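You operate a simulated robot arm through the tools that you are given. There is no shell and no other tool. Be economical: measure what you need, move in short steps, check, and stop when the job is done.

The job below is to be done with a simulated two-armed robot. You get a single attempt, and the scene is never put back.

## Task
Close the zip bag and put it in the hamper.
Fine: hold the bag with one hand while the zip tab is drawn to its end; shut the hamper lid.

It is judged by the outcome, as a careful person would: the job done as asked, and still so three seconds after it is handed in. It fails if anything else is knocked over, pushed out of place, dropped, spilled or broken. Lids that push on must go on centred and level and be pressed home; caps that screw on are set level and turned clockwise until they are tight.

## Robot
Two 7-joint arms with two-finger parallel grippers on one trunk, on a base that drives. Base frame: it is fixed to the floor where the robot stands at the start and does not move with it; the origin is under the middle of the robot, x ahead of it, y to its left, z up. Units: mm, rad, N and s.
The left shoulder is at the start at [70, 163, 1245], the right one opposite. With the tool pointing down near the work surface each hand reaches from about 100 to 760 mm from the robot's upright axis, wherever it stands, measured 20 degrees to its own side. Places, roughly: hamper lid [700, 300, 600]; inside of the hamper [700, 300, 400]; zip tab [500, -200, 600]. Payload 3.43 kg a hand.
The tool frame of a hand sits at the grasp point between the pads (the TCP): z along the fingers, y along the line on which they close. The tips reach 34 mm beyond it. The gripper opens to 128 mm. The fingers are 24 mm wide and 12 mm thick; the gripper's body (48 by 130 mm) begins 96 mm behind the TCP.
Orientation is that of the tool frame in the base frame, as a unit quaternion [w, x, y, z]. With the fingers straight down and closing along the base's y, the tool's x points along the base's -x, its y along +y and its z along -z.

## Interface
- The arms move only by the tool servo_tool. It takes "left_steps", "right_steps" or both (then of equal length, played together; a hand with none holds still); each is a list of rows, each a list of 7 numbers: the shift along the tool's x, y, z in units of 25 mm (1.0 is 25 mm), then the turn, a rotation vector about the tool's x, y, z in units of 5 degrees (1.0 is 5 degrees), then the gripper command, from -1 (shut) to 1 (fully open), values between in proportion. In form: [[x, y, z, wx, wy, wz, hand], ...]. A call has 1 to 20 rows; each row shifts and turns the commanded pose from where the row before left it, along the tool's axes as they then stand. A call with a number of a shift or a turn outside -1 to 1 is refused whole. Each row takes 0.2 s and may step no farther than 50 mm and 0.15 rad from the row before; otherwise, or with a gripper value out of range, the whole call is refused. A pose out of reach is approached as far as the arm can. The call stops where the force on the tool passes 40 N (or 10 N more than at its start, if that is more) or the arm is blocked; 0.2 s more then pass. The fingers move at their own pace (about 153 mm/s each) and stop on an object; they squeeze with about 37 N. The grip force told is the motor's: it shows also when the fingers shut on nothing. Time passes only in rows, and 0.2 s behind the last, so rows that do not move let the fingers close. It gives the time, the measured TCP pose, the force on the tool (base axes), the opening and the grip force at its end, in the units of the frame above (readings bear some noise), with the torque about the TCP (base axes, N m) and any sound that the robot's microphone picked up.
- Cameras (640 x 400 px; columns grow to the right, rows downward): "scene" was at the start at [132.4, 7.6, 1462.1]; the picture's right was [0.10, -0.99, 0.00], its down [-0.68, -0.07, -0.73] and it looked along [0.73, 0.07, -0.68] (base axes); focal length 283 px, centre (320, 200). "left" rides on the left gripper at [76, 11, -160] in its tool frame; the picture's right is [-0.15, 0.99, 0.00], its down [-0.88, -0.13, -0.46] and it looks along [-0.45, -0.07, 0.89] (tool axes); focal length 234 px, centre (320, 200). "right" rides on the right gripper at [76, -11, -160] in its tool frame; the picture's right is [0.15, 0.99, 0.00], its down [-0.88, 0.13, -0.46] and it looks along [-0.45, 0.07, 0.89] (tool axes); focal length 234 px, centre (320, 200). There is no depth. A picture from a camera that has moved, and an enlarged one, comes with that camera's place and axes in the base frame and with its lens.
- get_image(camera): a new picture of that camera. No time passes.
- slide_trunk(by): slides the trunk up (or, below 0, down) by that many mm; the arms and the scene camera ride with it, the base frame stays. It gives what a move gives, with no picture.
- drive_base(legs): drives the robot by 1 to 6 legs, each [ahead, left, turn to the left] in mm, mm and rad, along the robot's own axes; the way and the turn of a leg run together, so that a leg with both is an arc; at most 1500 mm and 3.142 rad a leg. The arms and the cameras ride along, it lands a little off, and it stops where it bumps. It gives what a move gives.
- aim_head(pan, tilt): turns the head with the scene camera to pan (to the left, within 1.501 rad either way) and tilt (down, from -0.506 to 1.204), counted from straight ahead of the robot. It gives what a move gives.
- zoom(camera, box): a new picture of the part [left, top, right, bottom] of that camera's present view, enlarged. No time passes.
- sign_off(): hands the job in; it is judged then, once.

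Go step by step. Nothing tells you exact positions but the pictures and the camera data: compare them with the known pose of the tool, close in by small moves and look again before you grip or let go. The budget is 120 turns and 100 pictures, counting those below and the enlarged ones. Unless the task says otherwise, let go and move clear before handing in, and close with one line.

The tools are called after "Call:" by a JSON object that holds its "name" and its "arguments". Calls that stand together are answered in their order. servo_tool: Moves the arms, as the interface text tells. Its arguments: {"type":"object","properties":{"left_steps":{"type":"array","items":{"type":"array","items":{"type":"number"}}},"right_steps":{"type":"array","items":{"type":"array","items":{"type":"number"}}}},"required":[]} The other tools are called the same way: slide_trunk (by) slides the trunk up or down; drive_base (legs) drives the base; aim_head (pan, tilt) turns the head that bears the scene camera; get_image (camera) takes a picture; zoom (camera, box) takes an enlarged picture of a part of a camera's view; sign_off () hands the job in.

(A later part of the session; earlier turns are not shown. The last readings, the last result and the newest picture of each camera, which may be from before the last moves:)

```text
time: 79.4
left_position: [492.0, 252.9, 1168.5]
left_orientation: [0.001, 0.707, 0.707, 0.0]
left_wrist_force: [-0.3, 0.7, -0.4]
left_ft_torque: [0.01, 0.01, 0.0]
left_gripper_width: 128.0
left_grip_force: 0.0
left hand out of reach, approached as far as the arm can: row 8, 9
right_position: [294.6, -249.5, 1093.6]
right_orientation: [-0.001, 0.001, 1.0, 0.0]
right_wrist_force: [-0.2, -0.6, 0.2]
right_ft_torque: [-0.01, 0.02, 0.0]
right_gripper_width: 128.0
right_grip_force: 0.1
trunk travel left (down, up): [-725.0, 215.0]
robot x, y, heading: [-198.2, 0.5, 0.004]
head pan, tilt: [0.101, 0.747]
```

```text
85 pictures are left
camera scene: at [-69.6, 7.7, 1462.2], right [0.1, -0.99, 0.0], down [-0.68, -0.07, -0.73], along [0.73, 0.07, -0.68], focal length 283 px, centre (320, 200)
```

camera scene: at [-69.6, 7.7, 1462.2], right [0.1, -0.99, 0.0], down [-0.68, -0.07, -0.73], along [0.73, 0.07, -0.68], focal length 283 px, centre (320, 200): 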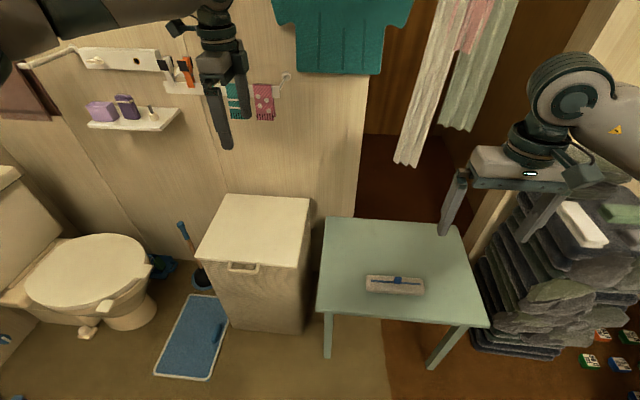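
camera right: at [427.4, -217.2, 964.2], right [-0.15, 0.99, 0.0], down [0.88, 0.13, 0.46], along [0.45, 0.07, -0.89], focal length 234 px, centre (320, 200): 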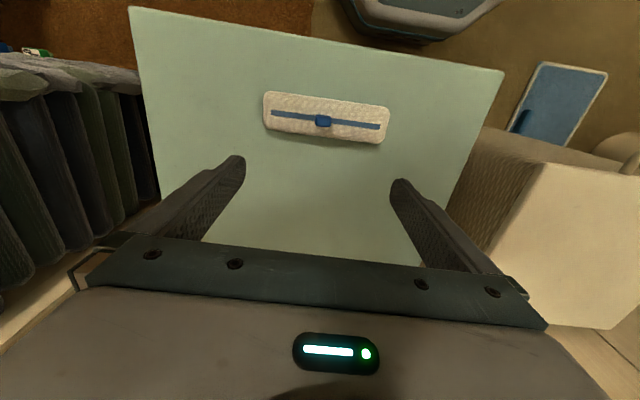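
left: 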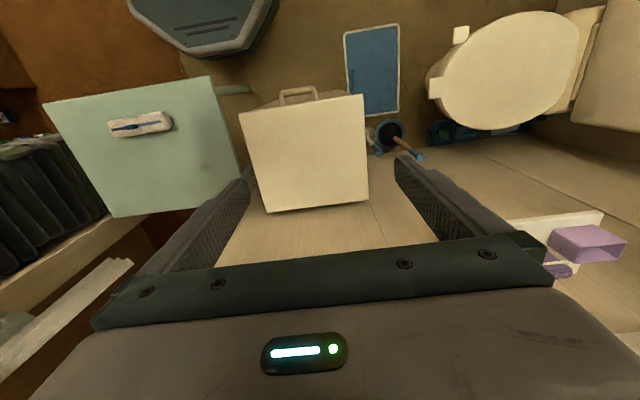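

Now at full forward stretch (about 690 mm ahead of the robot). I'll sweep down at near-full extension.

Call:
{"name": "servo_tool", "arguments": {"left_steps": [[0, 0, 1, 0, 0, 0, 1], [0, 0, 1, 0, 0, 0, 1], [0, 0, 1, 0, 0, 0, 1], [0, 0, 1, 0, 0, 0, 1], [0, 0, 1, 0, 0, 0, 1], [0, 0, 1, 0, 0, 0, 1], [0, 0, 1, 0, 0, 0, 1], [0, 0, 1, 0, 0, 0, 1], [0, 0, 1, 0, 0, 0, 1], [0, 0, 1, 0, 0, 0, 1], [0, 0, 1, 0, 0, 0, 1], [0, 0, 1, 0, 0, 0, 1]]}}

Call:
{"name": "get_image", "arguments": {"camera": "scene"}}

```text
time: 82.0
left_position: [424.1, 302.1, 914.3]
left_orientation: [0.002, 0.707, 0.707, 0.0]
left_wrist_force: [0.1, 0.0, -0.2]
left_ft_torque: [0.03, -0.01, 0.02]
left_gripper_width: 128.2
left_grip_force: 0.0
left hand out of reach, approached as far as the arm can: row 3, 4, 5, 6, 7, 8, 9, 10, 11, 12
right_position: [295.1, -249.9, 1092.1]
right_orientation: [0.0, 0.0, 1.0, -0.001]
right_wrist_force: [0.1, 0.3, -0.1]
right_ft_torque: [0.02, 0.03, -0.01]
right_gripper_width: 128.2
right_grip_force: 0.1
trunk travel left (down, up): [-725.0, 215.0]
robot x, y, heading: [-205.9, 2.5, 0.001]
head pan, tilt: [0.101, 0.747]
```

```text
84 pictures are left
camera scene: at [-69.1, 7.9, 1462.1], right [0.1, -0.99, 0.0], down [-0.68, -0.07, -0.73], along [0.73, 0.07, -0.68], focal length 283 px, centre (320, 200)
```

scene: 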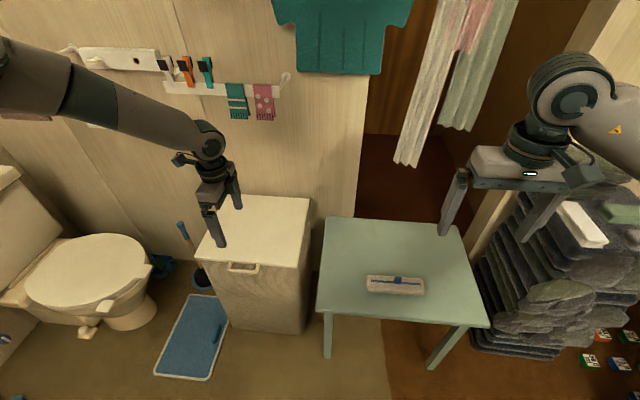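

The left arm keeps this outboard elbow. I'll accept that, lower the trunk, and place the base so the bag is in the left arm's good zone. First I'll check how far the right hand can cross inward.

Call:
{"name": "servo_tool", "arguments": {"right_steps": [[0, 1, 0, 0, 0, 0, 1], [0, 1, 0, 0, 0, 0, 1], [0, 1, 0, 0, 0, 0, 1], [0, 1, 0, 0, 0, 0, 1], [0, 1, 0, 0, 0, 0, 1], [0, 1, 0, 0, 0, 0, 1], [0, 1, 0, 0, 0, 0, 1], [0, 1, 0, 0, 0, 0, 1], [0, 1, 0, 0, 0, 0, 1], [0, 1, 0, 0, 0, 0, 1], [0, 1, 0, 0, 0, 0, 1], [0, 1, 0, 0, 0, 0, 1], [0, 1, 0, 0, 0, 0, 1]]}}

```text
time: 84.8
left_position: [424.2, 304.4, 914.1]
left_orientation: [0.001, 0.707, 0.707, 0.0]
left_wrist_force: [-0.6, 0.1, -0.3]
left_ft_torque: [-0.03, 0.03, 0.01]
left_gripper_width: 127.8
left_grip_force: 0.0
right_position: [295.2, 77.0, 1092.9]
right_orientation: [0.0, 0.0, 1.0, 0.0]
right_wrist_force: [-0.1, 0.1, -0.5]
right_ft_torque: [-0.01, 0.02, -0.01]
right_gripper_width: 128.1
right_grip_force: 0.1
trunk travel left (down, up): [-725.0, 215.0]
robot x, y, heading: [-203.8, -0.6, -0.0]
head pan, tilt: [0.101, 0.747]
```

The right arm crosses easily to y=+77. Testing its wrist yaw there.

Call:
{"name": "servo_tool", "arguments": {"right_steps": [[0, 0, 0, 0, 0, -1, 1], [0, 0, 0, 0, 0, -1, 1], [0, 0, 0, 0, 0, -1, 1], [0, 0, 0, 0, 0, -1, 1], [0, 0, 0, 0, 0, -1, 1], [0, 0, 0, 0, 0, -1, 1], [0, 0, 0, 0, 0, -1, 1], [0, 0, 0, 0, 0, -1, 1], [0, 0, 0, 0, 0, -1, 1], [0, 0, 0, 0, 0, -1, 1], [0, 0, 0, 0, 0, -1, 1], [0, 0, 0, 0, 0, -1, 1], [0, 0, 0, 0, 0, -1, 1], [0, 0, 0, 0, 0, -1, 1], [0, 0, 0, 0, 0, -1, 1], [0, 0, 0, 0, 0, -1, 1], [0, 0, 0, 0, 0, -1, 1], [0, 0, 0, 0, 0, -1, 1]]}}

Call:
{"name": "servo_tool", "arguments": {"left_steps": [[0, 0, -1, 0, 0, 0, 1], [0, 0, -1, 0, 0, 0, 1], [0, 0, -1, 0, 0, 0, 1], [0, 0, -1, 0, 0, 0, 1], [0, 0, -1, 0, 0, 0, 1], [0, 0, -1, 0, 0, 0, 1], [0, 0, -1, 0, 0, 0, 1]], "right_steps": [[0, 0, 1, 0, 0, 0, 1], [0, 0, 1, 0, 0, 0, 1], [0, 0, 1, 0, 0, 0, 1], [0, 0, 1, 0, 0, 0, 1], [0, 0, 0, 0, 0, 0, 1], [0, 0, 0, 0, 0, 0, 1], [0, 0, 0, 0, 0, 0, 1]]}}

```text
time: 88.6
left_position: [424.4, 302.5, 912.9]
left_orientation: [0.001, 0.707, 0.707, 0.0]
left_wrist_force: [0.7, -0.6, 0.1]
left_ft_torque: [-0.01, 0.02, -0.02]
left_gripper_width: 127.9
left_grip_force: 0.0
right_position: [295.8, 76.8, 1091.9]
right_orientation: [0.0, -0.692, 0.722, 0.0]
right_wrist_force: [0.1, 1.3, 0.5]
right_ft_torque: [0.03, 0.02, 0.0]
right_gripper_width: 128.0
right_grip_force: 0.1
trunk travel left (down, up): [-725.0, 215.0]
robot x, y, heading: [-200.9, -2.9, 0.002]
head pan, tilt: [0.101, 0.747]
```

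```text
time: 90.2
left_position: [424.7, 303.5, 1090.8]
left_orientation: [0.001, 0.708, 0.706, 0.001]
left_wrist_force: [-0.4, -0.2, -0.2]
left_ft_torque: [0.0, -0.01, 0.0]
left_gripper_width: 128.3
left_grip_force: 0.2
right_position: [294.4, 75.9, 1091.9]
right_orientation: [0.0, -0.691, 0.722, 0.0]
right_wrist_force: [-0.5, -0.3, 0.1]
right_ft_torque: [0.01, -0.04, 0.04]
right_gripper_width: 127.6
right_grip_force: 0.1
right hand out of reach, approached as far as the arm can: row 1, 2, 3, 4
trunk travel left (down, up): [-725.0, 215.0]
robot x, y, heading: [-202.1, 0.3, 0.001]
head pan, tilt: [0.101, 0.747]
```

The right reaches 87° of yaw at y=+77, enough if the base turns slightly left. I'll raise the hands, drive right and forward with a small left turn, and lower the trunk.

Call:
{"name": "servo_tool", "arguments": {"left_steps": [[0, 0, -1, 0, 0, 0, 1], [0, 0, -1, 0, 0, 0, 1], [0, 0, -1, 0, 0, 0, 1], [0, 0, -1, 0, 0, 0, 1]], "right_steps": [[0, 0, -1, 0, 0, 1, 1], [0, 0, -1, 0, 0, 1, 1], [0, 0, -1, 0, 0, 1, 1], [0, 0, -1, 0, 0, 0, 1]]}}

Call:
{"name": "drive_base", "arguments": {"legs": [[0, -366, 0], [160, 0, 0], [0, 0, 0.12]]}}

```text
time: 91.2
left_position: [423.6, 304.2, 1190.4]
left_orientation: [0.0, 0.707, 0.707, -0.001]
left_wrist_force: [-1.6, -0.3, 0.2]
left_ft_torque: [0.02, -0.02, 0.03]
left_gripper_width: 128.1
left_grip_force: 0.1
right_position: [294.1, 76.7, 1195.6]
right_orientation: [0.001, -0.609, 0.794, -0.001]
right_wrist_force: [-0.9, -0.8, 0.0]
right_ft_torque: [-0.02, -0.03, -0.02]
right_gripper_width: 127.9
right_grip_force: 0.0
trunk travel left (down, up): [-725.0, 215.0]
robot x, y, heading: [-199.6, 3.6, -0.0]
head pan, tilt: [0.101, 0.747]
```

```text
time: 95.1
left_position: [542.7, 13.5, 1191.6]
left_orientation: [0.0, 0.664, 0.748, 0.0]
left_wrist_force: [0.3, 0.2, -0.4]
left_ft_torque: [0.03, 0.01, 0.0]
left_gripper_width: 128.2
left_grip_force: 0.0
right_position: [441.5, -229.7, 1195.1]
right_orientation: [0.0, -0.655, 0.756, -0.001]
right_wrist_force: [0.8, -0.3, 0.2]
right_ft_torque: [0.03, -0.01, 0.0]
right_gripper_width: 128.0
right_grip_force: 0.0
trunk travel left (down, up): [-725.0, 215.0]
robot x, y, heading: [-43.5, -367.4, 0.12]
head pan, tilt: [0.101, 0.747]
```

Call:
{"name": "slide_trunk", "arguments": {"by": -440}}

Call:
{"name": "get_image", "arguments": {"camera": "scene"}}

Call:
{"name": "get_image", "arguments": {"camera": "left"}}

```text
refused: -440 is not a number from -400 to 400
```

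```text
83 pictures are left
camera scene: at [86.9, -341.1, 1462.2], right [0.22, -0.98, 0.0], down [-0.66, -0.15, -0.73], along [0.72, 0.16, -0.68], focal length 283 px, centre (320, 200)
```

scene: 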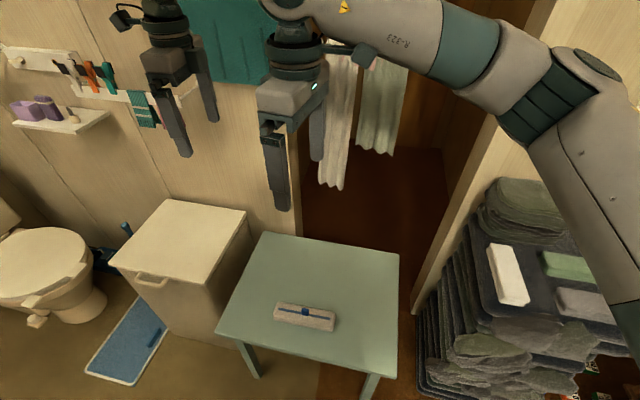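

```text
82 pictures are left
camera left: at [543.7, 87.8, 1349.2], right [1.0, -0.03, 0.0], down [-0.02, -0.89, 0.45], along [-0.01, -0.45, -0.89], focal length 234 px, centre (320, 200)
```

left: 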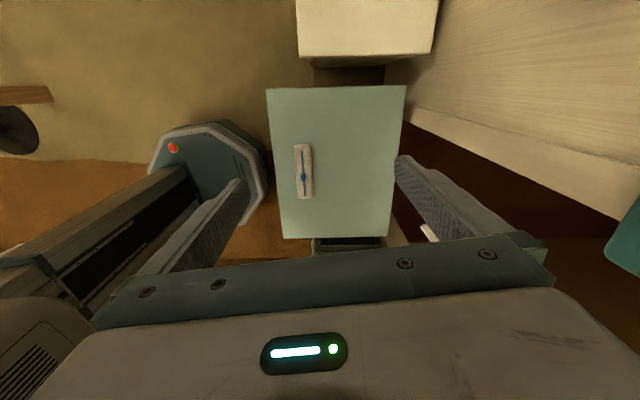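

Call:
{"name": "slide_trunk", "arguments": {"by": -400}}

Call:
{"name": "get_image", "arguments": {"camera": "scene"}}

Call:
{"name": "get_image", "arguments": {"camera": "right"}}

```text
time: 99.0
left_position: [541.0, 13.2, 790.1]
left_orientation: [0.0, 0.664, 0.748, 0.0]
left_wrist_force: [0.5, -0.6, 0.6]
left_ft_torque: [0.0, -0.01, -0.01]
left_gripper_width: 127.9
left_grip_force: 0.0
right_position: [441.4, -228.9, 793.3]
right_orientation: [0.001, -0.654, 0.756, 0.0]
right_wrist_force: [0.2, -0.4, 0.5]
right_ft_torque: [0.01, 0.01, -0.01]
right_gripper_width: 127.8
right_grip_force: 0.0
trunk travel left (down, up): [-325.0, 615.0]
robot x, y, heading: [-43.3, -358.3, 0.119]
head pan, tilt: [0.101, 0.747]
```

```text
81 pictures are left
camera scene: at [87.1, -340.0, 1062.2], right [0.22, -0.98, 0.0], down [-0.66, -0.15, -0.73], along [0.72, 0.16, -0.68], focal length 283 px, centre (320, 200)
```

scene: 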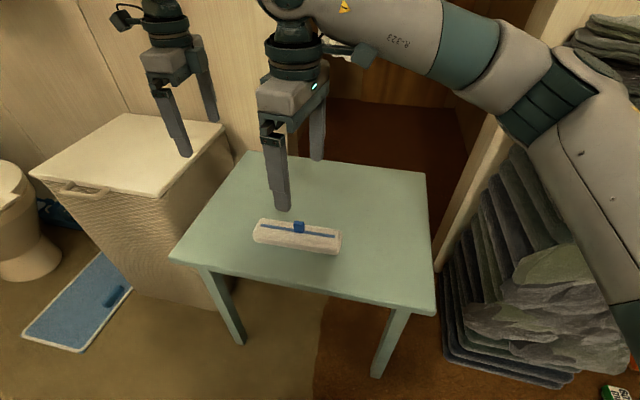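

```text
80 pictures are left
camera right: at [441.0, -305.8, 954.0], right [-1.0, 0.0, 0.0], down [0.0, 0.89, 0.46], along [0.0, 0.46, -0.89], focal length 234 px, centre (320, 200)
```

right: 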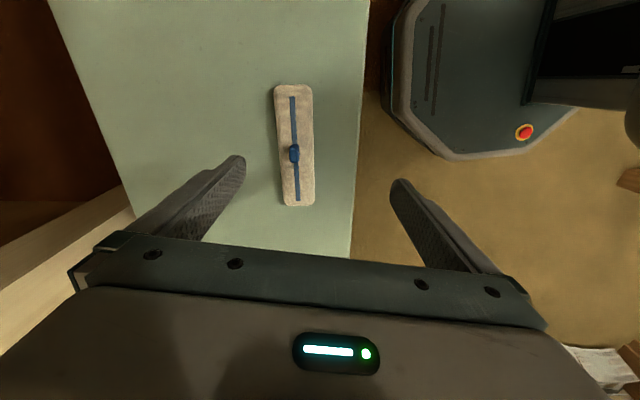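

Everything is in view now: left at (541, 13), right at (441, -229), bag below. I'll square up both wrists and bring the left hand above the bag's +y end.

Call:
{"name": "servo_tool", "arguments": {"left_steps": [[0, 0, 0, 0, 0, 1, 1], [0, 0, 0, 0, 0, 0.4, 1], [-1, -0.5, 0, 0, 0, 0, 1], [-1, -0.5, 0, 0, 0, 0, 1], [-1, -0.5, 0.6, 0, 0, 0, 1], [-1, -0.5, 1, 0, 0, 0, 1], [-1, -0.5, 1, 0, 0, 0, 1], [0, 0, 1, 0, 0, 0, 1]], "right_steps": [[0, 0, 0, 0, 0, -1, 1], [0, 0, 0, 0, 0, -0.6, 1], [0, 0, 0, 0, 0, 0, 1], [0, 0, 0, 0, 0, 0, 1], [0, 0, 0, 0, 0, 0, 1], [0, 0, 0, 0, 0, 0, 1], [0, 0, 0, 0, 0, 0, 1], [0, 0, 0, 0, 0, 0, 1]]}}

Call:
{"name": "get_image", "arguments": {"camera": "right"}}

Call:
{"name": "get_image", "arguments": {"camera": "left"}}

```text
time: 100.8
left_position: [478.8, -110.8, 700.4]
left_orientation: [0.0, 0.707, 0.707, 0.001]
left_wrist_force: [-0.5, 0.1, 0.5]
left_ft_torque: [0.01, 0.03, -0.01]
left_gripper_width: 128.0
left_grip_force: 0.0
right_position: [441.2, -229.7, 794.5]
right_orientation: [0.0, -0.706, 0.708, 0.0]
right_wrist_force: [0.3, 0.2, 0.2]
right_ft_torque: [0.0, 0.0, -0.01]
right_gripper_width: 127.8
right_grip_force: 0.1
trunk travel left (down, up): [-325.0, 615.0]
robot x, y, heading: [-40.9, -364.5, 0.118]
head pan, tilt: [0.101, 0.747]
```

```text
79 pictures are left
camera right: at [451.9, -304.6, 953.9], right [-0.99, -0.14, 0.0], down [-0.13, 0.88, 0.46], along [-0.07, 0.45, -0.89], focal length 234 px, centre (320, 200)
```

right: 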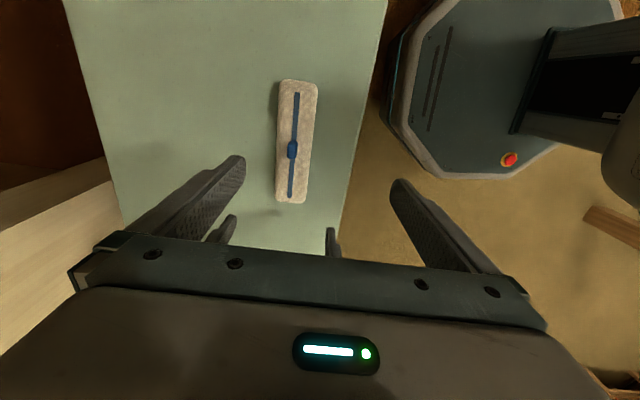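

```text
78 pictures are left
camera left: at [490.1, -36.0, 859.6], right [0.99, -0.15, 0.0], down [-0.13, -0.88, 0.46], along [-0.07, -0.45, -0.89], focal length 234 px, centre (320, 200)
```

left: 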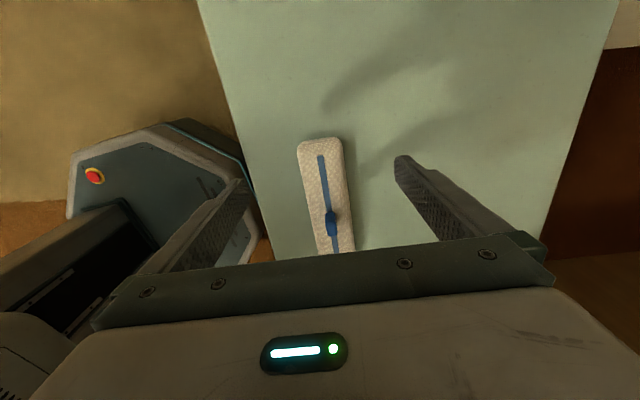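

The bag end is at y≈-98, x≈480, right between the left fingers. Lowering the left hand to the table.

Call:
{"name": "servo_tool", "arguments": {"left_steps": [[0, 0.1, 1, 0, 0, 0, 1], [0, 0, 1, 0, 0, 0, 1], [0, 0, 1, 0, 0, 0, 1], [0, 0, 0.8, 0, 0, 0, 1], [0, 0, 0.2, 0, 0, 0, 1], [0, 0, 0.2, 0, 0, 0, 1]]}}

Call:
{"name": "get_image", "arguments": {"camera": "left"}}

Call:
{"name": "zoom", "arguments": {"camera": "scene", "box": [220, 160, 380, 260]}}

```text
time: 102.2
left_position: [482.5, -111.5, 595.2]
left_orientation: [0.0, 0.708, 0.706, 0.0]
left_wrist_force: [-0.1, -0.6, -0.4]
left_ft_torque: [0.01, 0.0, 0.03]
left_gripper_width: 128.1
left_grip_force: 0.0
right_position: [441.0, -229.8, 794.5]
right_orientation: [0.0, -0.706, 0.708, 0.0]
right_wrist_force: [-0.2, -0.3, -0.2]
right_ft_torque: [0.01, -0.02, -0.02]
right_gripper_width: 128.0
right_grip_force: 0.0
trunk travel left (down, up): [-325.0, 615.0]
robot x, y, heading: [-44.4, -361.3, 0.12]
head pan, tilt: [0.101, 0.747]
```

```text
77 pictures are left
camera left: at [492.9, -37.6, 753.7], right [0.99, -0.15, 0.0], down [-0.13, -0.88, 0.46], along [-0.07, -0.45, -0.89], focal length 234 px, centre (320, 200)
```

left: 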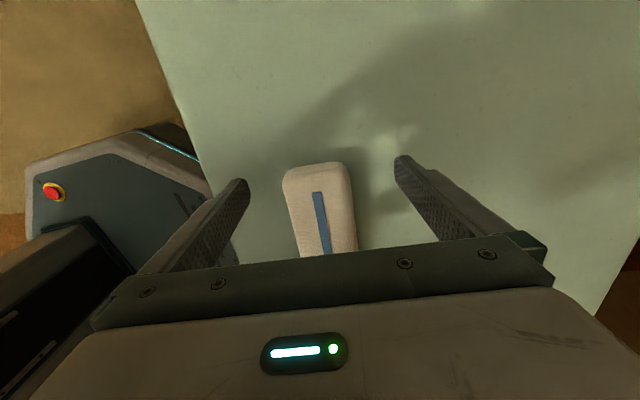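

```text
4.00 times, centred on (300, 210) of scene
camera zoom: at [87.3, -339.9, 1062.1], right [0.22, -0.98, 0.0], down [-0.66, -0.15, -0.73], along [0.72, 0.16, -0.68], focal length 1130 px, centre (400, 160)
```

zoom: 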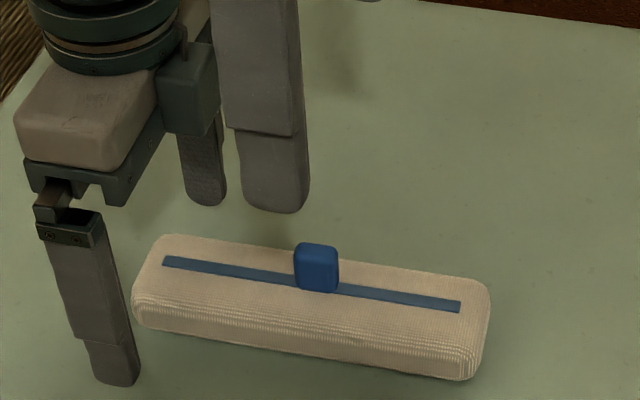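

Left fingers straddle the bag's +y end, well centred. Closing the left hand.

Call:
{"name": "servo_tool", "arguments": {"left_steps": [[0, 0, 0, 0, 0, 0, -1], [0, 0, 0, 0, 0, 0, -1], [0, 0, 0, 0, 0, 0, -1]]}}

Call:
{"name": "zoom", "arguments": {"camera": "scene", "box": [220, 160, 380, 260]}}

Call:
{"name": "zoom", "arguments": {"camera": "right", "box": [240, 60, 360, 240]}}

```text
time: 103.0
left_position: [482.2, -112.3, 595.0]
left_orientation: [-0.001, 0.708, 0.706, 0.0]
left_wrist_force: [-1.0, 0.5, 0.5]
left_ft_torque: [0.12, 0.03, 0.0]
left_gripper_width: 57.3
left_grip_force: 36.7
right_position: [441.0, -229.6, 794.3]
right_orientation: [0.0, -0.706, 0.708, 0.0]
right_wrist_force: [-0.1, -0.4, -0.2]
right_ft_torque: [0.0, 0.0, -0.02]
right_gripper_width: 127.8
right_grip_force: 0.1
trunk travel left (down, up): [-325.0, 615.0]
robot x, y, heading: [-42.9, -362.8, 0.121]
head pan, tilt: [0.101, 0.747]
```

```text
4.00 times, centred on (300, 210) of scene
camera zoom: at [87.2, -340.0, 1062.1], right [0.22, -0.98, 0.0], down [-0.66, -0.15, -0.73], along [0.72, 0.16, -0.68], focal length 1130 px, centre (400, 160)
```

zoom: 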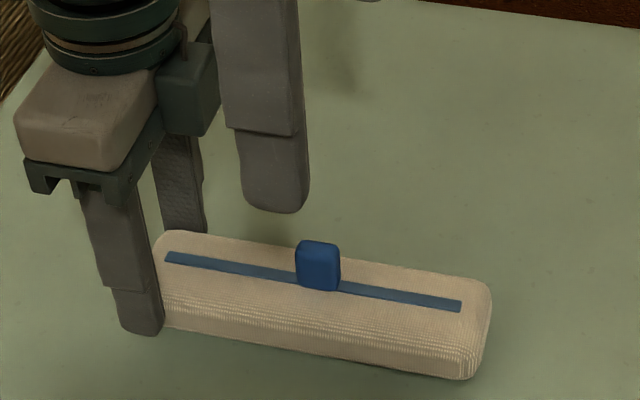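

```text
2.22 times, centred on (300, 150) of right
camera zoom: at [451.6, -305.0, 954.1], right [-0.99, -0.14, 0.0], down [-0.13, 0.88, 0.46], along [-0.07, 0.45, -0.89], focal length 520 px, centre (364, 311)
```

zoom: 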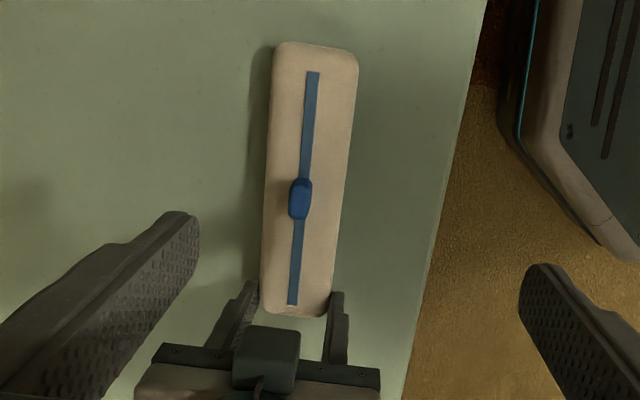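

The left hand grips the bag end (57 mm). Before bringing the right hand in, I'll check for protrusions on the grippers and fix the tab position.

Call:
{"name": "zoom", "arguments": {"camera": "scene", "box": [200, 0, 400, 125]}}

Call:
{"name": "zoom", "arguments": {"camera": "scene", "box": [180, 100, 340, 250]}}

```text
3.20 times, centred on (300, 62) of scene
camera zoom: at [87.2, -340.0, 1062.1], right [0.22, -0.98, 0.0], down [-0.66, -0.15, -0.73], along [0.72, 0.16, -0.68], focal length 904 px, centre (384, 640)
```

zoom: 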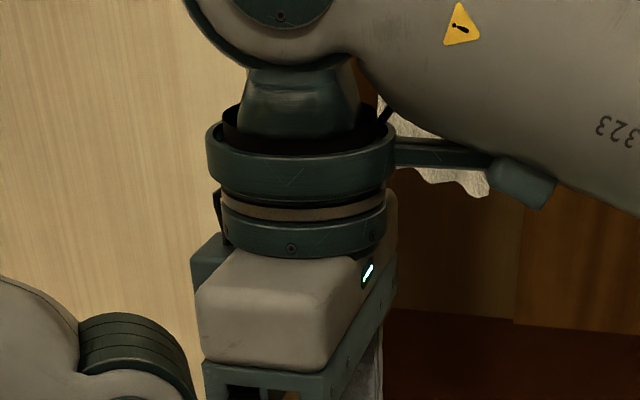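

```text
2.67 times, centred on (260, 175) of scene
camera zoom: at [87.2, -340.0, 1062.1], right [0.22, -0.98, 0.0], down [-0.66, -0.15, -0.73], along [0.72, 0.16, -0.68], focal length 754 px, centre (480, 267)
```

zoom: 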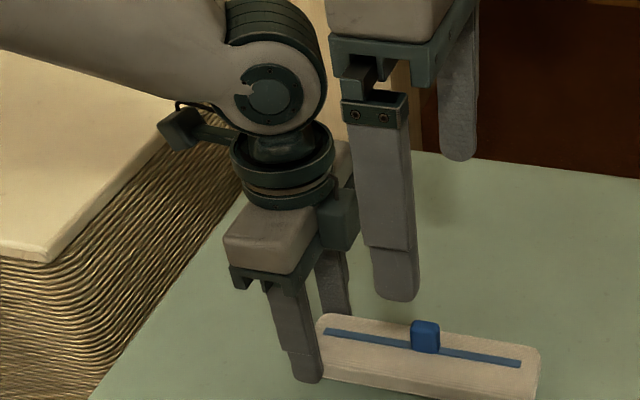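

Both grippers have a side box on the inner side, so I'll tilt the right hand 20° outward for clearance. I'll move it above the tab (about 479, -207, z 595–620).

Call:
{"name": "servo_tool", "arguments": {"right_steps": [[0, 0, 0, 0, -1, 0, 1], [0, 0, 0, 0, -1, 0, 0.5], [0, 0, 0, 0, -1, 0, 0], [0, 0, 0, 0, -1, 0, -0.2], [0, -0.5, 0.8, 0, 0, 0, -0.2], [0.2, -0.5, 0.9, 0, 0, 0, -0.2], [0.2, -0.52, 1, 0, 0, 0, -0.2], [0.32, 0, 1, 0, 0, 0, -0.2]]}}

Call:
{"name": "get_image", "arguments": {"camera": "scene"}}

Call:
{"name": "get_image", "arguments": {"camera": "right"}}

```text
time: 104.8
left_position: [482.7, -111.9, 593.9]
left_orientation: [-0.001, 0.708, 0.707, -0.001]
left_wrist_force: [0.4, -0.1, 1.0]
left_ft_torque: [0.13, 0.0, -0.01]
left_gripper_width: 57.3
left_grip_force: 37.0
right_position: [475.6, -216.4, 717.9]
right_orientation: [0.123, -0.693, 0.7, 0.124]
right_wrist_force: [-0.4, 0.4, 0.5]
right_ft_torque: [-0.03, 0.02, 0.0]
right_gripper_width: 51.2
right_grip_force: 0.0
right hand out of reach, approached as far as the arm can: row 7, 8
trunk travel left (down, up): [-325.0, 615.0]
robot x, y, heading: [-43.1, -360.8, 0.119]
head pan, tilt: [0.101, 0.747]
```

```text
71 pictures are left
camera scene: at [87.2, -340.0, 1062.1], right [0.22, -0.98, 0.0], down [-0.66, -0.15, -0.73], along [0.72, 0.16, -0.68], focal length 283 px, centre (320, 200)
```

scene: 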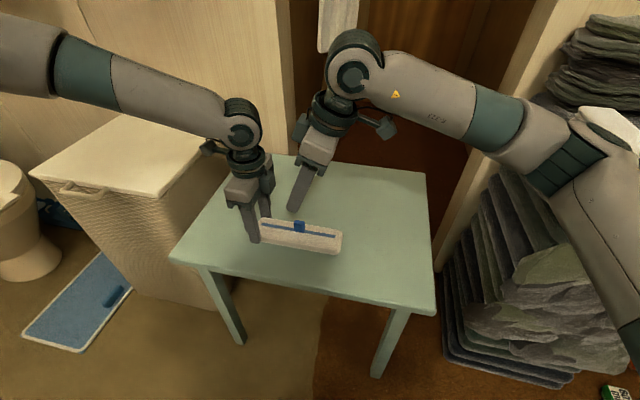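

```text
70 pictures are left
camera right: at [485.8, -342.3, 842.0], right [-0.99, -0.13, -0.05], down [-0.12, 0.67, 0.73], along [-0.06, 0.73, -0.68], focal length 234 px, centre (320, 200)
```

right: 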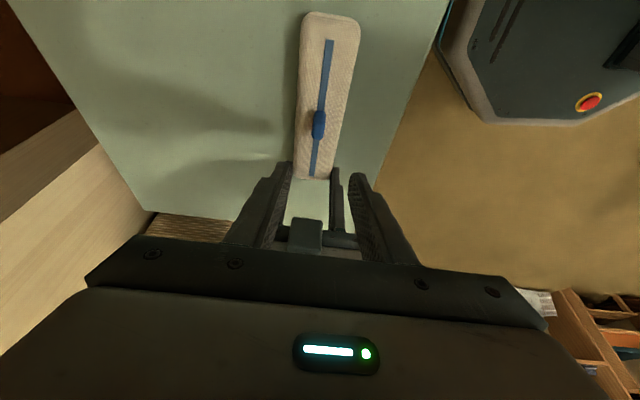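

The right wrist is at its yaw limit again; I'll relax it by 5° about the finger axis and continue down.

Call:
{"name": "servo_tool", "arguments": {"right_steps": [[0, 0, 0, 0, 0, 1, -0.2], [0, 0, 0, 0, 0, 0.4, -0.2], [0.25, -0.1, 0.7, 0, 0, 0, -0.2], [0.25, 0, 0.7, 0, 0, 0, -0.2]]}}

```text
time: 105.8
left_position: [480.7, -110.5, 593.9]
left_orientation: [0.001, 0.708, 0.706, 0.0]
left_wrist_force: [0.0, -0.6, -0.9]
left_ft_torque: [0.14, -0.02, -0.03]
left_gripper_width: 57.4
left_grip_force: 36.9
right_position: [474.9, -216.1, 681.7]
right_orientation: [0.115, -0.652, 0.738, 0.129]
right_wrist_force: [0.3, -0.2, 0.6]
right_ft_torque: [0.0, -0.02, -0.01]
right_gripper_width: 51.5
right_grip_force: 0.0
trunk travel left (down, up): [-325.0, 615.0]
robot x, y, heading: [-41.2, -360.8, 0.114]
head pan, tilt: [0.101, 0.747]
```

Call:
{"name": "servo_tool", "arguments": {"right_steps": [[0.25, -0.11, 0.86, 0, 0, 0, -0.2], [0.26, -0.11, 0.86, 0, 0, 0, -0.2]]}}

Call:
{"name": "zoom", "arguments": {"camera": "scene", "box": [240, 180, 352, 250]}}

Call:
{"name": "zoom", "arguments": {"camera": "right", "box": [240, 80, 400, 240]}}

```text
time: 106.3
left_position: [477.5, -107.6, 596.5]
left_orientation: [0.005, 0.707, 0.707, -0.001]
left_wrist_force: [-0.7, 0.1, -2.0]
left_ft_torque: [0.11, 0.02, 0.02]
left_gripper_width: 57.3
left_grip_force: 36.7
right_position: [475.9, -208.1, 639.8]
right_orientation: [0.116, -0.655, 0.736, 0.125]
right_wrist_force: [-0.2, 0.3, -0.3]
right_ft_torque: [0.03, -0.03, 0.0]
right_gripper_width: 51.3
right_grip_force: 0.0
trunk travel left (down, up): [-325.0, 615.0]
robot x, y, heading: [-42.2, -360.7, 0.121]
head pan, tilt: [0.101, 0.747]
```

```text
5.71 times, centred on (296, 215) of scene
camera zoom: at [81.8, -331.8, 1063.5], right [0.22, -0.98, 0.01], down [-0.66, -0.16, -0.74], along [0.72, 0.16, -0.68], focal length 1615 px, centre (457, 114)
```

zoom: 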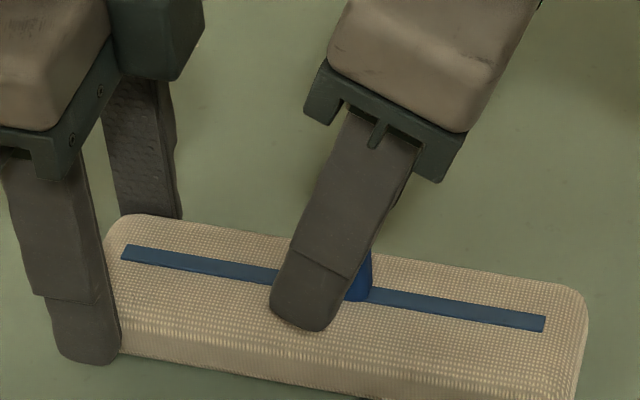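

```text
2.50 times, centred on (320, 160) of right
camera zoom: at [477.0, -333.7, 765.3], right [-1.0, -0.03, -0.02], down [-0.03, 0.69, 0.73], along [-0.01, 0.73, -0.69], focal length 585 px, centre (320, 300)
```

zoom: 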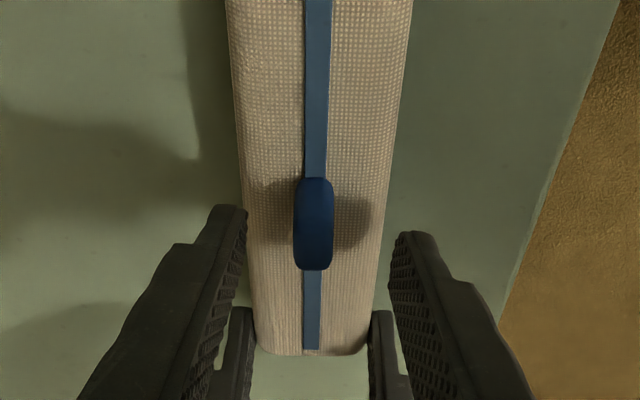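

The readings show the robot's body shifted a few millimetres during that step, which suggests a contact somewhere. I'll look before doing anything more.

Call:
{"name": "get_image", "arguments": {"camera": "scene"}}

Call:
{"name": "servo_tool", "arguments": {"right_steps": [[0, 0, 0, 0, 0, 0, -0.2]]}}

Call:
{"name": "aim_head", "arguments": {"pan": -0.8, "tilt": 0.747}}

Call:
{"name": "get_image", "arguments": {"camera": "scene"}}

```text
67 pictures are left
camera scene: at [81.8, -331.8, 1063.5], right [0.22, -0.98, 0.01], down [-0.66, -0.16, -0.74], along [0.72, 0.16, -0.68], focal length 283 px, centre (320, 200)
```

scene: 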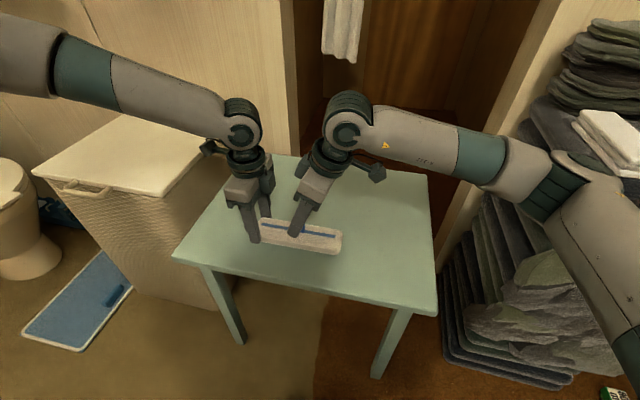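

```text
time: 106.8
left_position: [478.1, -105.0, 595.8]
left_orientation: [0.004, 0.707, 0.707, -0.001]
left_wrist_force: [-0.1, 0.0, -1.8]
left_ft_torque: [0.11, 0.03, 0.0]
left_gripper_width: 57.3
left_grip_force: 37.2
right_position: [476.5, -206.8, 641.0]
right_orientation: [0.116, -0.654, 0.737, 0.125]
right_wrist_force: [-0.7, 0.9, 0.3]
right_ft_torque: [-0.03, -0.01, -0.02]
right_gripper_width: 51.2
right_grip_force: 0.0
trunk travel left (down, up): [-325.0, 615.0]
robot x, y, heading: [-43.7, -362.5, 0.116]
head pan, tilt: [0.101, 0.747]
```

```text
time: 108.0
left_position: [479.0, -106.4, 596.3]
left_orientation: [0.005, 0.708, 0.706, -0.002]
left_wrist_force: [-0.1, -0.3, -0.9]
left_ft_torque: [0.11, 0.0, 0.02]
left_gripper_width: 57.5
left_grip_force: 36.6
right_position: [476.3, -207.5, 639.2]
right_orientation: [0.115, -0.654, 0.737, 0.125]
right_wrist_force: [-0.1, -0.2, -0.1]
right_ft_torque: [-0.02, 0.04, -0.02]
right_gripper_width: 51.4
right_grip_force: 0.0
trunk travel left (down, up): [-325.0, 615.0]
robot x, y, heading: [-45.1, -360.4, 0.121]
head pan, tilt: [-0.799, 0.747]
```

```text
66 pictures are left
camera scene: at [65.8, -401.5, 1063.2], right [-0.63, -0.78, 0.0], down [-0.53, 0.42, -0.74], along [0.57, -0.47, -0.67], focal length 283 px, centre (320, 200)
```

scene: 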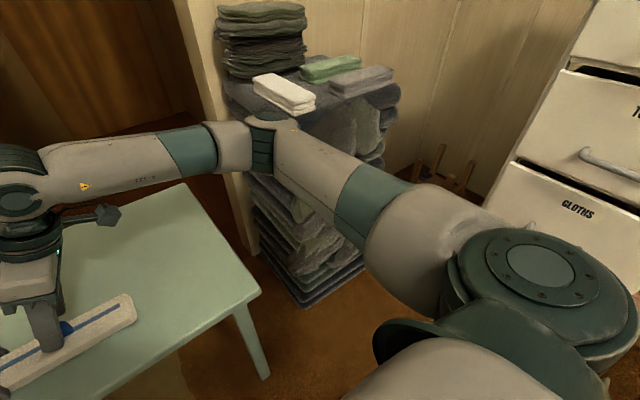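

The right elbow looks to be against the stack of jeans. I'll zoom in and retreat the right hand.

Call:
{"name": "zoom", "arguments": {"camera": "scene", "box": [200, 80, 420, 220]}}

Call:
{"name": "servo_tool", "arguments": {"right_steps": [[-0.25, 0.11, -0.86, 0, 0, 0, -0.2], [-0.26, 0.11, -0.86, 0, 0, 0, -0.2], [-0.3, 0, -1, 0, 0, 0, -0.2], [-0.3, 0, -1, 0, 0, 0, -0.2]]}}

Call:
{"name": "zoom", "arguments": {"camera": "scene", "box": [200, 0, 420, 220]}}

```text
2.86 times, centred on (310, 150) of scene
camera zoom: at [65.8, -401.5, 1063.2], right [-0.63, -0.78, 0.0], down [-0.53, 0.42, -0.74], along [0.57, -0.47, -0.67], focal length 808 px, centre (349, 343)
```

zoom: 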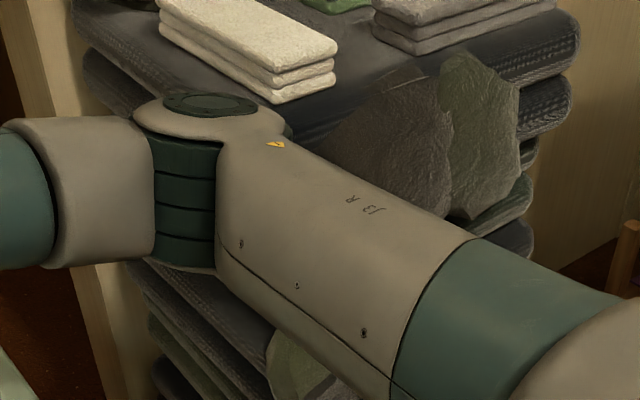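

```text
time: 109.0
left_position: [482.6, -113.3, 595.8]
left_orientation: [0.0, 0.708, 0.706, -0.001]
left_wrist_force: [-0.2, -0.2, 2.2]
left_ft_torque: [-0.58, -0.1, -0.02]
left_gripper_width: 57.0
left_grip_force: 37.0
right_position: [480.4, -223.1, 733.7]
right_orientation: [0.115, -0.65, 0.74, 0.129]
right_wrist_force: [-0.5, -0.7, -0.3]
right_ft_torque: [0.0, -0.03, 0.01]
right_gripper_width: 51.2
right_grip_force: 0.1
trunk travel left (down, up): [-325.0, 615.0]
robot x, y, heading: [-44.3, -363.0, 0.122]
head pan, tilt: [-0.799, 0.747]
```

```text
1.82 times, centred on (310, 110) of scene
camera zoom: at [71.2, -411.3, 1062.3], right [-0.63, -0.78, 0.0], down [-0.53, 0.43, -0.73], along [0.57, -0.46, -0.68], focal length 514 px, centre (338, 364)
```

zoom: 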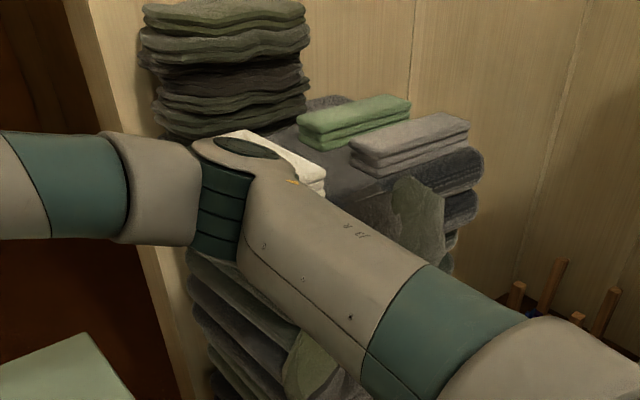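

Confirmed: the elbow brushed the jeans stack; it's clear again and nothing looks displaced. I'll release the bag, lift both hands, and reposition the base farther from the stack, turned slightly right. The right hand will go back to its free yaw.

Call:
{"name": "servo_tool", "arguments": {"left_steps": [[0, 0, 0, 0, 0, 0, 1], [0, 0, 0, 0, 0, 0, 1], [0, 0, -1, 0, 0, 0, 1], [0, 0, -1, 0, 0, 0, 1], [0, 0, -1, 0, 0, 0, 1], [0, 0, -1, 0, 0, 0, 1], [0, 0, -1, 0, 0, 0, 1], [0, 0, -1, 0, 0, 0, 1], [0, 0, -1, 0, 0, 0, 1]], "right_steps": [[0, 0, -1, 0, 0, 0, 1], [0, 0, -1, 0, 0, 0, 1], [0, 0, 0, 0, 0, -1, 1], [0, 0, 0, 0, 0, -0.4, 1], [0, 0, 0, 0, 1, 0, 1], [0, 0, 0, 0, 1, 0, 1], [0, 0, 0, 0, 1, 0, 1], [0, 0, 0, 0, 1, 0, 1], [0, 0, 0, 0, 0, 1, 1]]}}

Call:
{"name": "servo_tool", "arguments": {"right_steps": [[0, 0, 0, 0, 0, 1, 1], [0, 0, 0, 0, 0, 1, 1], [0, 0, 0, 0, 0, 1, 1], [0, 0, 0, 0, 0, 1, 1], [0, 0, 0, 0, 0, 1, 1], [0, 0, 0, 0, 0, 1, 1], [0, 0, 0, 0, 0, 1, 1], [0, 0, 0, 0, 0, 1, 1], [0, 0, 0, 0, 0, 1, 1], [0, 0, 0, 0, 0, 1, 1], [0, 0, 0, 0, 0, 1, 1], [0, 0, 0, 0, 0, 1, 1], [0, 0, 0, 0, 0, 1, 1], [0, 0, 0, 0, 0, 1, 1]]}}

```text
time: 111.0
left_position: [483.0, -112.1, 769.8]
left_orientation: [0.0, 0.709, 0.706, 0.0]
left_wrist_force: [0.3, -0.4, -0.3]
left_ft_torque: [0.01, 0.01, 0.01]
left_gripper_width: 128.0
left_grip_force: 0.0
right_position: [476.5, -241.2, 779.6]
right_orientation: [-0.001, -0.673, 0.739, 0.0]
right_wrist_force: [-0.2, -1.0, 0.1]
right_ft_torque: [-0.01, 0.03, 0.02]
right_gripper_width: 128.1
right_grip_force: 0.1
right hand out of reach, approached as far as the arm can: row 5
trunk travel left (down, up): [-325.0, 615.0]
robot x, y, heading: [-40.2, -362.3, 0.118]
head pan, tilt: [-0.799, 0.747]
```

```text
time: 114.0
left_position: [484.0, -111.9, 768.2]
left_orientation: [0.0, 0.708, 0.706, -0.001]
left_wrist_force: [0.4, 1.1, -0.2]
left_ft_torque: [-0.01, 0.02, -0.02]
left_gripper_width: 127.9
left_grip_force: 0.0
right_position: [475.5, -242.3, 779.1]
right_orientation: [0.001, -0.128, 0.992, 0.001]
right_wrist_force: [0.7, 0.0, 0.1]
right_ft_torque: [0.01, -0.06, 0.03]
right_gripper_width: 128.2
right_grip_force: 0.1
trunk travel left (down, up): [-325.0, 615.0]
robot x, y, heading: [-40.2, -362.7, 0.117]
head pan, tilt: [-0.799, 0.747]
```

Call:
{"name": "drive_base", "arguments": {"legs": [[0, 0, -0.27], [-70, 139, 0]]}}

Call:
{"name": "aim_head", "arguments": {"pan": 0.0, "tilt": 0.747}}

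Call:
{"name": "get_image", "arguments": {"camera": "scene"}}

```text
time: 116.2
left_position: [482.1, -108.7, 770.0]
left_orientation: [0.0, 0.796, 0.606, 0.0]
left_wrist_force: [-0.1, -0.1, -0.5]
left_ft_torque: [-0.04, -0.03, 0.02]
left_gripper_width: 127.9
left_grip_force: 0.1
right_position: [440.6, -231.9, 779.3]
right_orientation: [-0.001, 0.003, 1.0, 0.0]
right_wrist_force: [0.7, 0.7, -0.3]
right_ft_torque: [-0.03, 0.0, 0.02]
right_gripper_width: 128.0
right_grip_force: 0.0
trunk travel left (down, up): [-325.0, 615.0]
robot x, y, heading: [-94.4, -211.8, -0.145]
head pan, tilt: [-0.799, 0.747]
```

```text
time: 117.4
left_position: [482.7, -109.1, 769.6]
left_orientation: [0.0, 0.795, 0.606, 0.0]
left_wrist_force: [-0.2, 0.5, 0.0]
left_ft_torque: [0.0, -0.02, -0.01]
left_gripper_width: 127.8
left_grip_force: 0.0
right_position: [440.7, -232.2, 779.8]
right_orientation: [-0.001, 0.003, 1.0, 0.0]
right_wrist_force: [0.9, 0.3, -0.1]
right_ft_torque: [0.01, -0.03, -0.01]
right_gripper_width: 128.0
right_grip_force: 0.0
trunk travel left (down, up): [-325.0, 615.0]
robot x, y, heading: [-92.2, -214.5, -0.149]
head pan, tilt: [0.0, 0.747]
```

```text
63 pictures are left
camera scene: at [38.9, -234.4, 1062.1], right [-0.15, -0.99, 0.0], down [-0.67, 0.1, -0.73], along [0.73, -0.11, -0.68], focal length 283 px, centre (320, 200)
```

scene: 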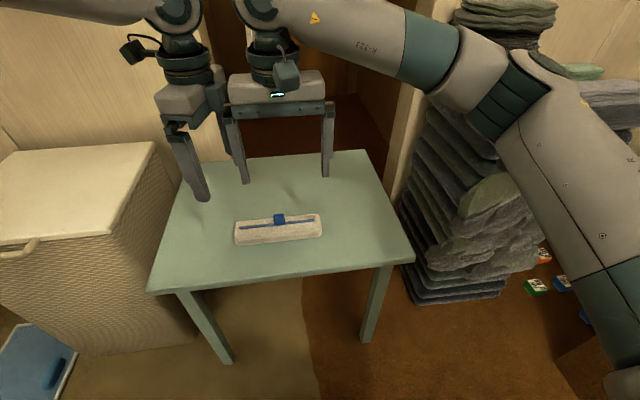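

Positioned well and away from the stack. I'll square and tilt the left hand, tilt the right slightly, then look again.

Call:
{"name": "servo_tool", "arguments": {"left_steps": [[0, 0, 0, 0, 0, -1, 1], [0, 0, 0, 0, 0, -1, 1], [0, 0, 0, 0, 0, -1, 1], [0, 0, 0, 0, -1, 0, 1], [0, 0, 0, 0, -1, 0, 1], [0, 0, 0, 0, -1, 0, 1]]}}

Call:
{"name": "get_image", "arguments": {"camera": "left"}}

Call:
{"name": "get_image", "arguments": {"camera": "right"}}

```text
time: 118.8
left_position: [482.2, -109.0, 769.6]
left_orientation: [0.093, 0.703, 0.699, -0.093]
left_wrist_force: [-0.1, 0.0, 0.1]
left_ft_torque: [0.01, -0.02, -0.01]
left_gripper_width: 128.0
left_grip_force: 0.0
right_position: [440.0, -232.1, 778.9]
right_orientation: [0.0, 0.004, 1.0, 0.0]
right_wrist_force: [-1.0, 0.1, 0.5]
right_ft_torque: [-0.03, 0.02, 0.0]
right_gripper_width: 127.9
right_grip_force: 0.0
trunk travel left (down, up): [-325.0, 615.0]
robot x, y, heading: [-90.1, -215.8, -0.145]
head pan, tilt: [0.0, 0.747]
```

```text
62 pictures are left
camera left: at [494.1, 3.8, 902.9], right [0.99, -0.15, 0.04], down [-0.14, -0.73, 0.67], along [-0.07, -0.67, -0.74], focal length 234 px, centre (320, 200)
```

left: 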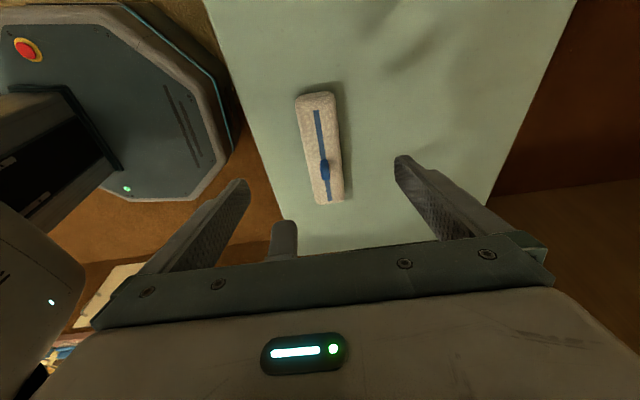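

```text
61 pictures are left
camera right: at [364.6, -242.7, 938.8], right [-0.14, 0.99, 0.0], down [0.88, 0.12, 0.46], along [0.45, 0.06, -0.89], focal length 234 px, centre (320, 200)
```

right: 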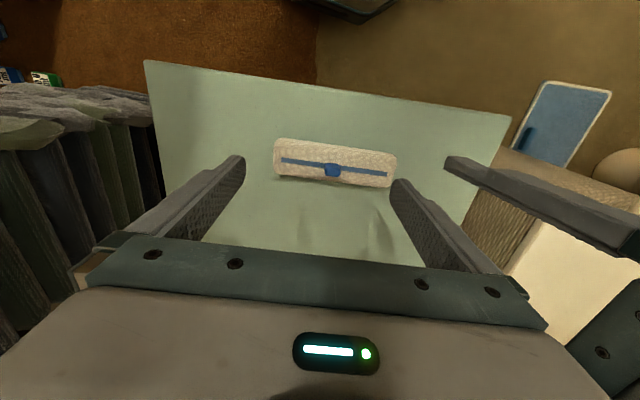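

The bag sits at x≈483 with its strip from y -115 to -280. Lowering the tilted left hand straight down onto the +y end and gripping.

Call:
{"name": "servo_tool", "arguments": {"left_steps": [[0.257, 0, 0.961, 0, 0, 0, 1], [0.257, 0, 0.961, 0, 0, 0, 1], [0.257, 0, 0.961, 0, 0, 0, 1], [0.257, 0, 0.961, 0, 0, 0, 1], [0.257, 0, 0.961, 0, 0, 0, 1], [0.257, 0, 0.961, 0, 0, 0, 1], [0.24, 0, 0.9, 0, 0, 0, 1]]}}

Call:
{"name": "get_image", "arguments": {"camera": "left"}}

Call:
{"name": "zoom", "arguments": {"camera": "scene", "box": [130, 60, 370, 280]}}

```text
time: 120.4
left_position: [482.4, -109.0, 592.7]
left_orientation: [0.091, 0.703, 0.699, -0.093]
left_wrist_force: [-0.3, -0.5, -1.4]
left_ft_torque: [0.01, -0.01, -0.03]
left_gripper_width: 127.8
left_grip_force: 0.0
right_position: [439.6, -231.5, 779.2]
right_orientation: [0.0, 0.003, 1.0, 0.0]
right_wrist_force: [0.7, 0.0, -0.4]
right_ft_torque: [0.02, 0.01, -0.01]
right_gripper_width: 127.7
right_grip_force: 0.1
trunk travel left (down, up): [-325.0, 615.0]
robot x, y, heading: [-91.7, -217.4, -0.144]
head pan, tilt: [0.0, 0.747]
```

```text
60 pictures are left
camera left: at [493.6, 3.3, 727.1], right [0.99, -0.15, 0.04], down [-0.13, -0.73, 0.67], along [-0.07, -0.67, -0.74], focal length 234 px, centre (320, 200)
```

left: 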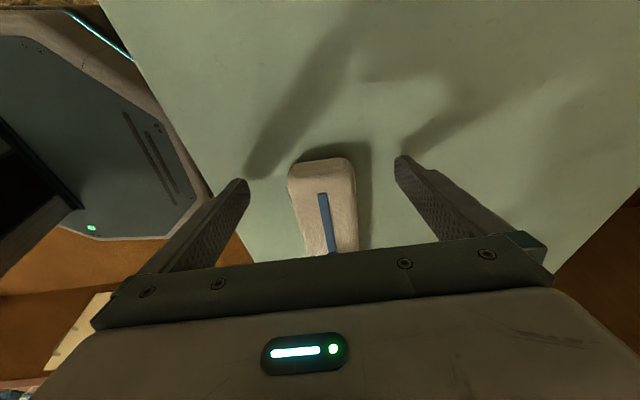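

```text
1.82 times, centred on (250, 170) of scene
camera zoom: at [39.3, -234.2, 1062.1], right [-0.15, -0.99, 0.0], down [-0.67, 0.1, -0.73], along [0.73, -0.11, -0.68], focal length 514 px, centre (447, 254)
```

zoom: 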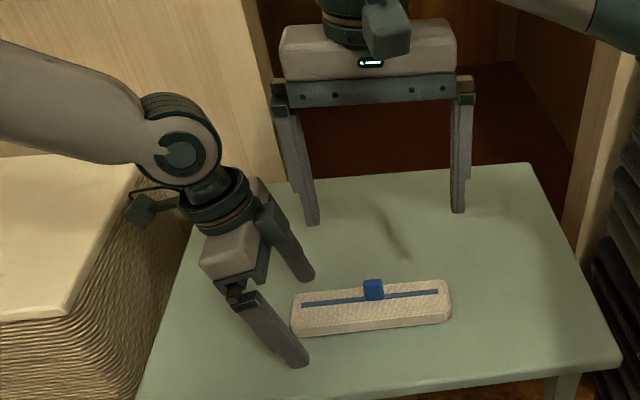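

Call:
{"name": "servo_tool", "arguments": {"left_steps": [[0, 0, 0, 0, 0, 0, -1], [0, 0, 0, 0, 0, 0, -1], [0, 0, 0, 0, 0, 0, -1]], "right_steps": [[0, 0, 0, -1, 0, 0, 0], [0, 0, 0, -1, 0, 0, -0.1], [0, 0, 0, 0, 0, 0, -0.2]]}}

Call:
{"name": "zoom", "arguments": {"camera": "right", "box": [240, 100, 440, 225]}}

Call:
{"name": "zoom", "arguments": {"camera": "scene", "box": [130, 60, 370, 280]}}

```text
time: 121.2
left_position: [481.6, -109.6, 593.3]
left_orientation: [0.091, 0.704, 0.698, -0.092]
left_wrist_force: [0.8, 1.0, -0.2]
left_ft_torque: [-0.07, -0.07, 0.0]
left_gripper_width: 57.2
left_grip_force: 36.6
right_position: [442.3, -231.2, 778.9]
right_orientation: [0.0, 0.003, 0.996, 0.088]
right_wrist_force: [0.1, 0.2, 0.4]
right_ft_torque: [0.01, 0.03, 0.01]
right_gripper_width: 51.1
right_grip_force: 0.0
trunk travel left (down, up): [-325.0, 615.0]
robot x, y, heading: [-89.3, -213.7, -0.146]
head pan, tilt: [0.0, 0.747]
```

```text
3.20 times, centred on (340, 162) of right
camera zoom: at [364.6, -271.0, 934.4], right [-0.14, 0.97, 0.17], down [0.88, 0.04, 0.47], along [0.45, 0.22, -0.86], focal length 749 px, centre (256, 320)
```

zoom: 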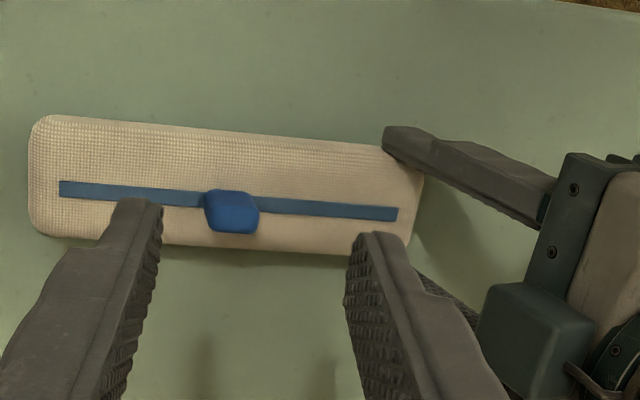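

```text
1.82 times, centred on (250, 170) of scene
camera zoom: at [39.0, -234.2, 1062.1], right [-0.15, -0.99, 0.0], down [-0.67, 0.1, -0.73], along [0.73, -0.11, -0.68], focal length 514 px, centre (447, 254)
```

zoom: 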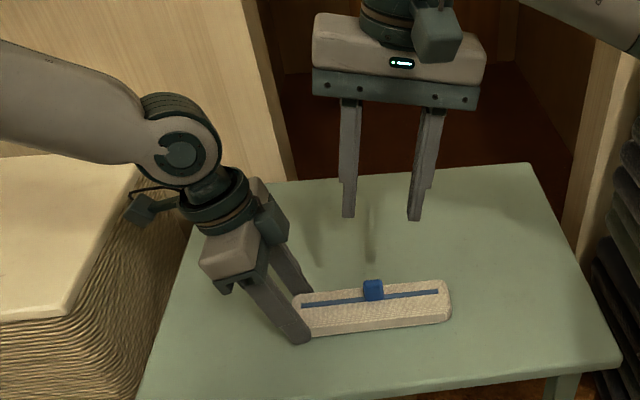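

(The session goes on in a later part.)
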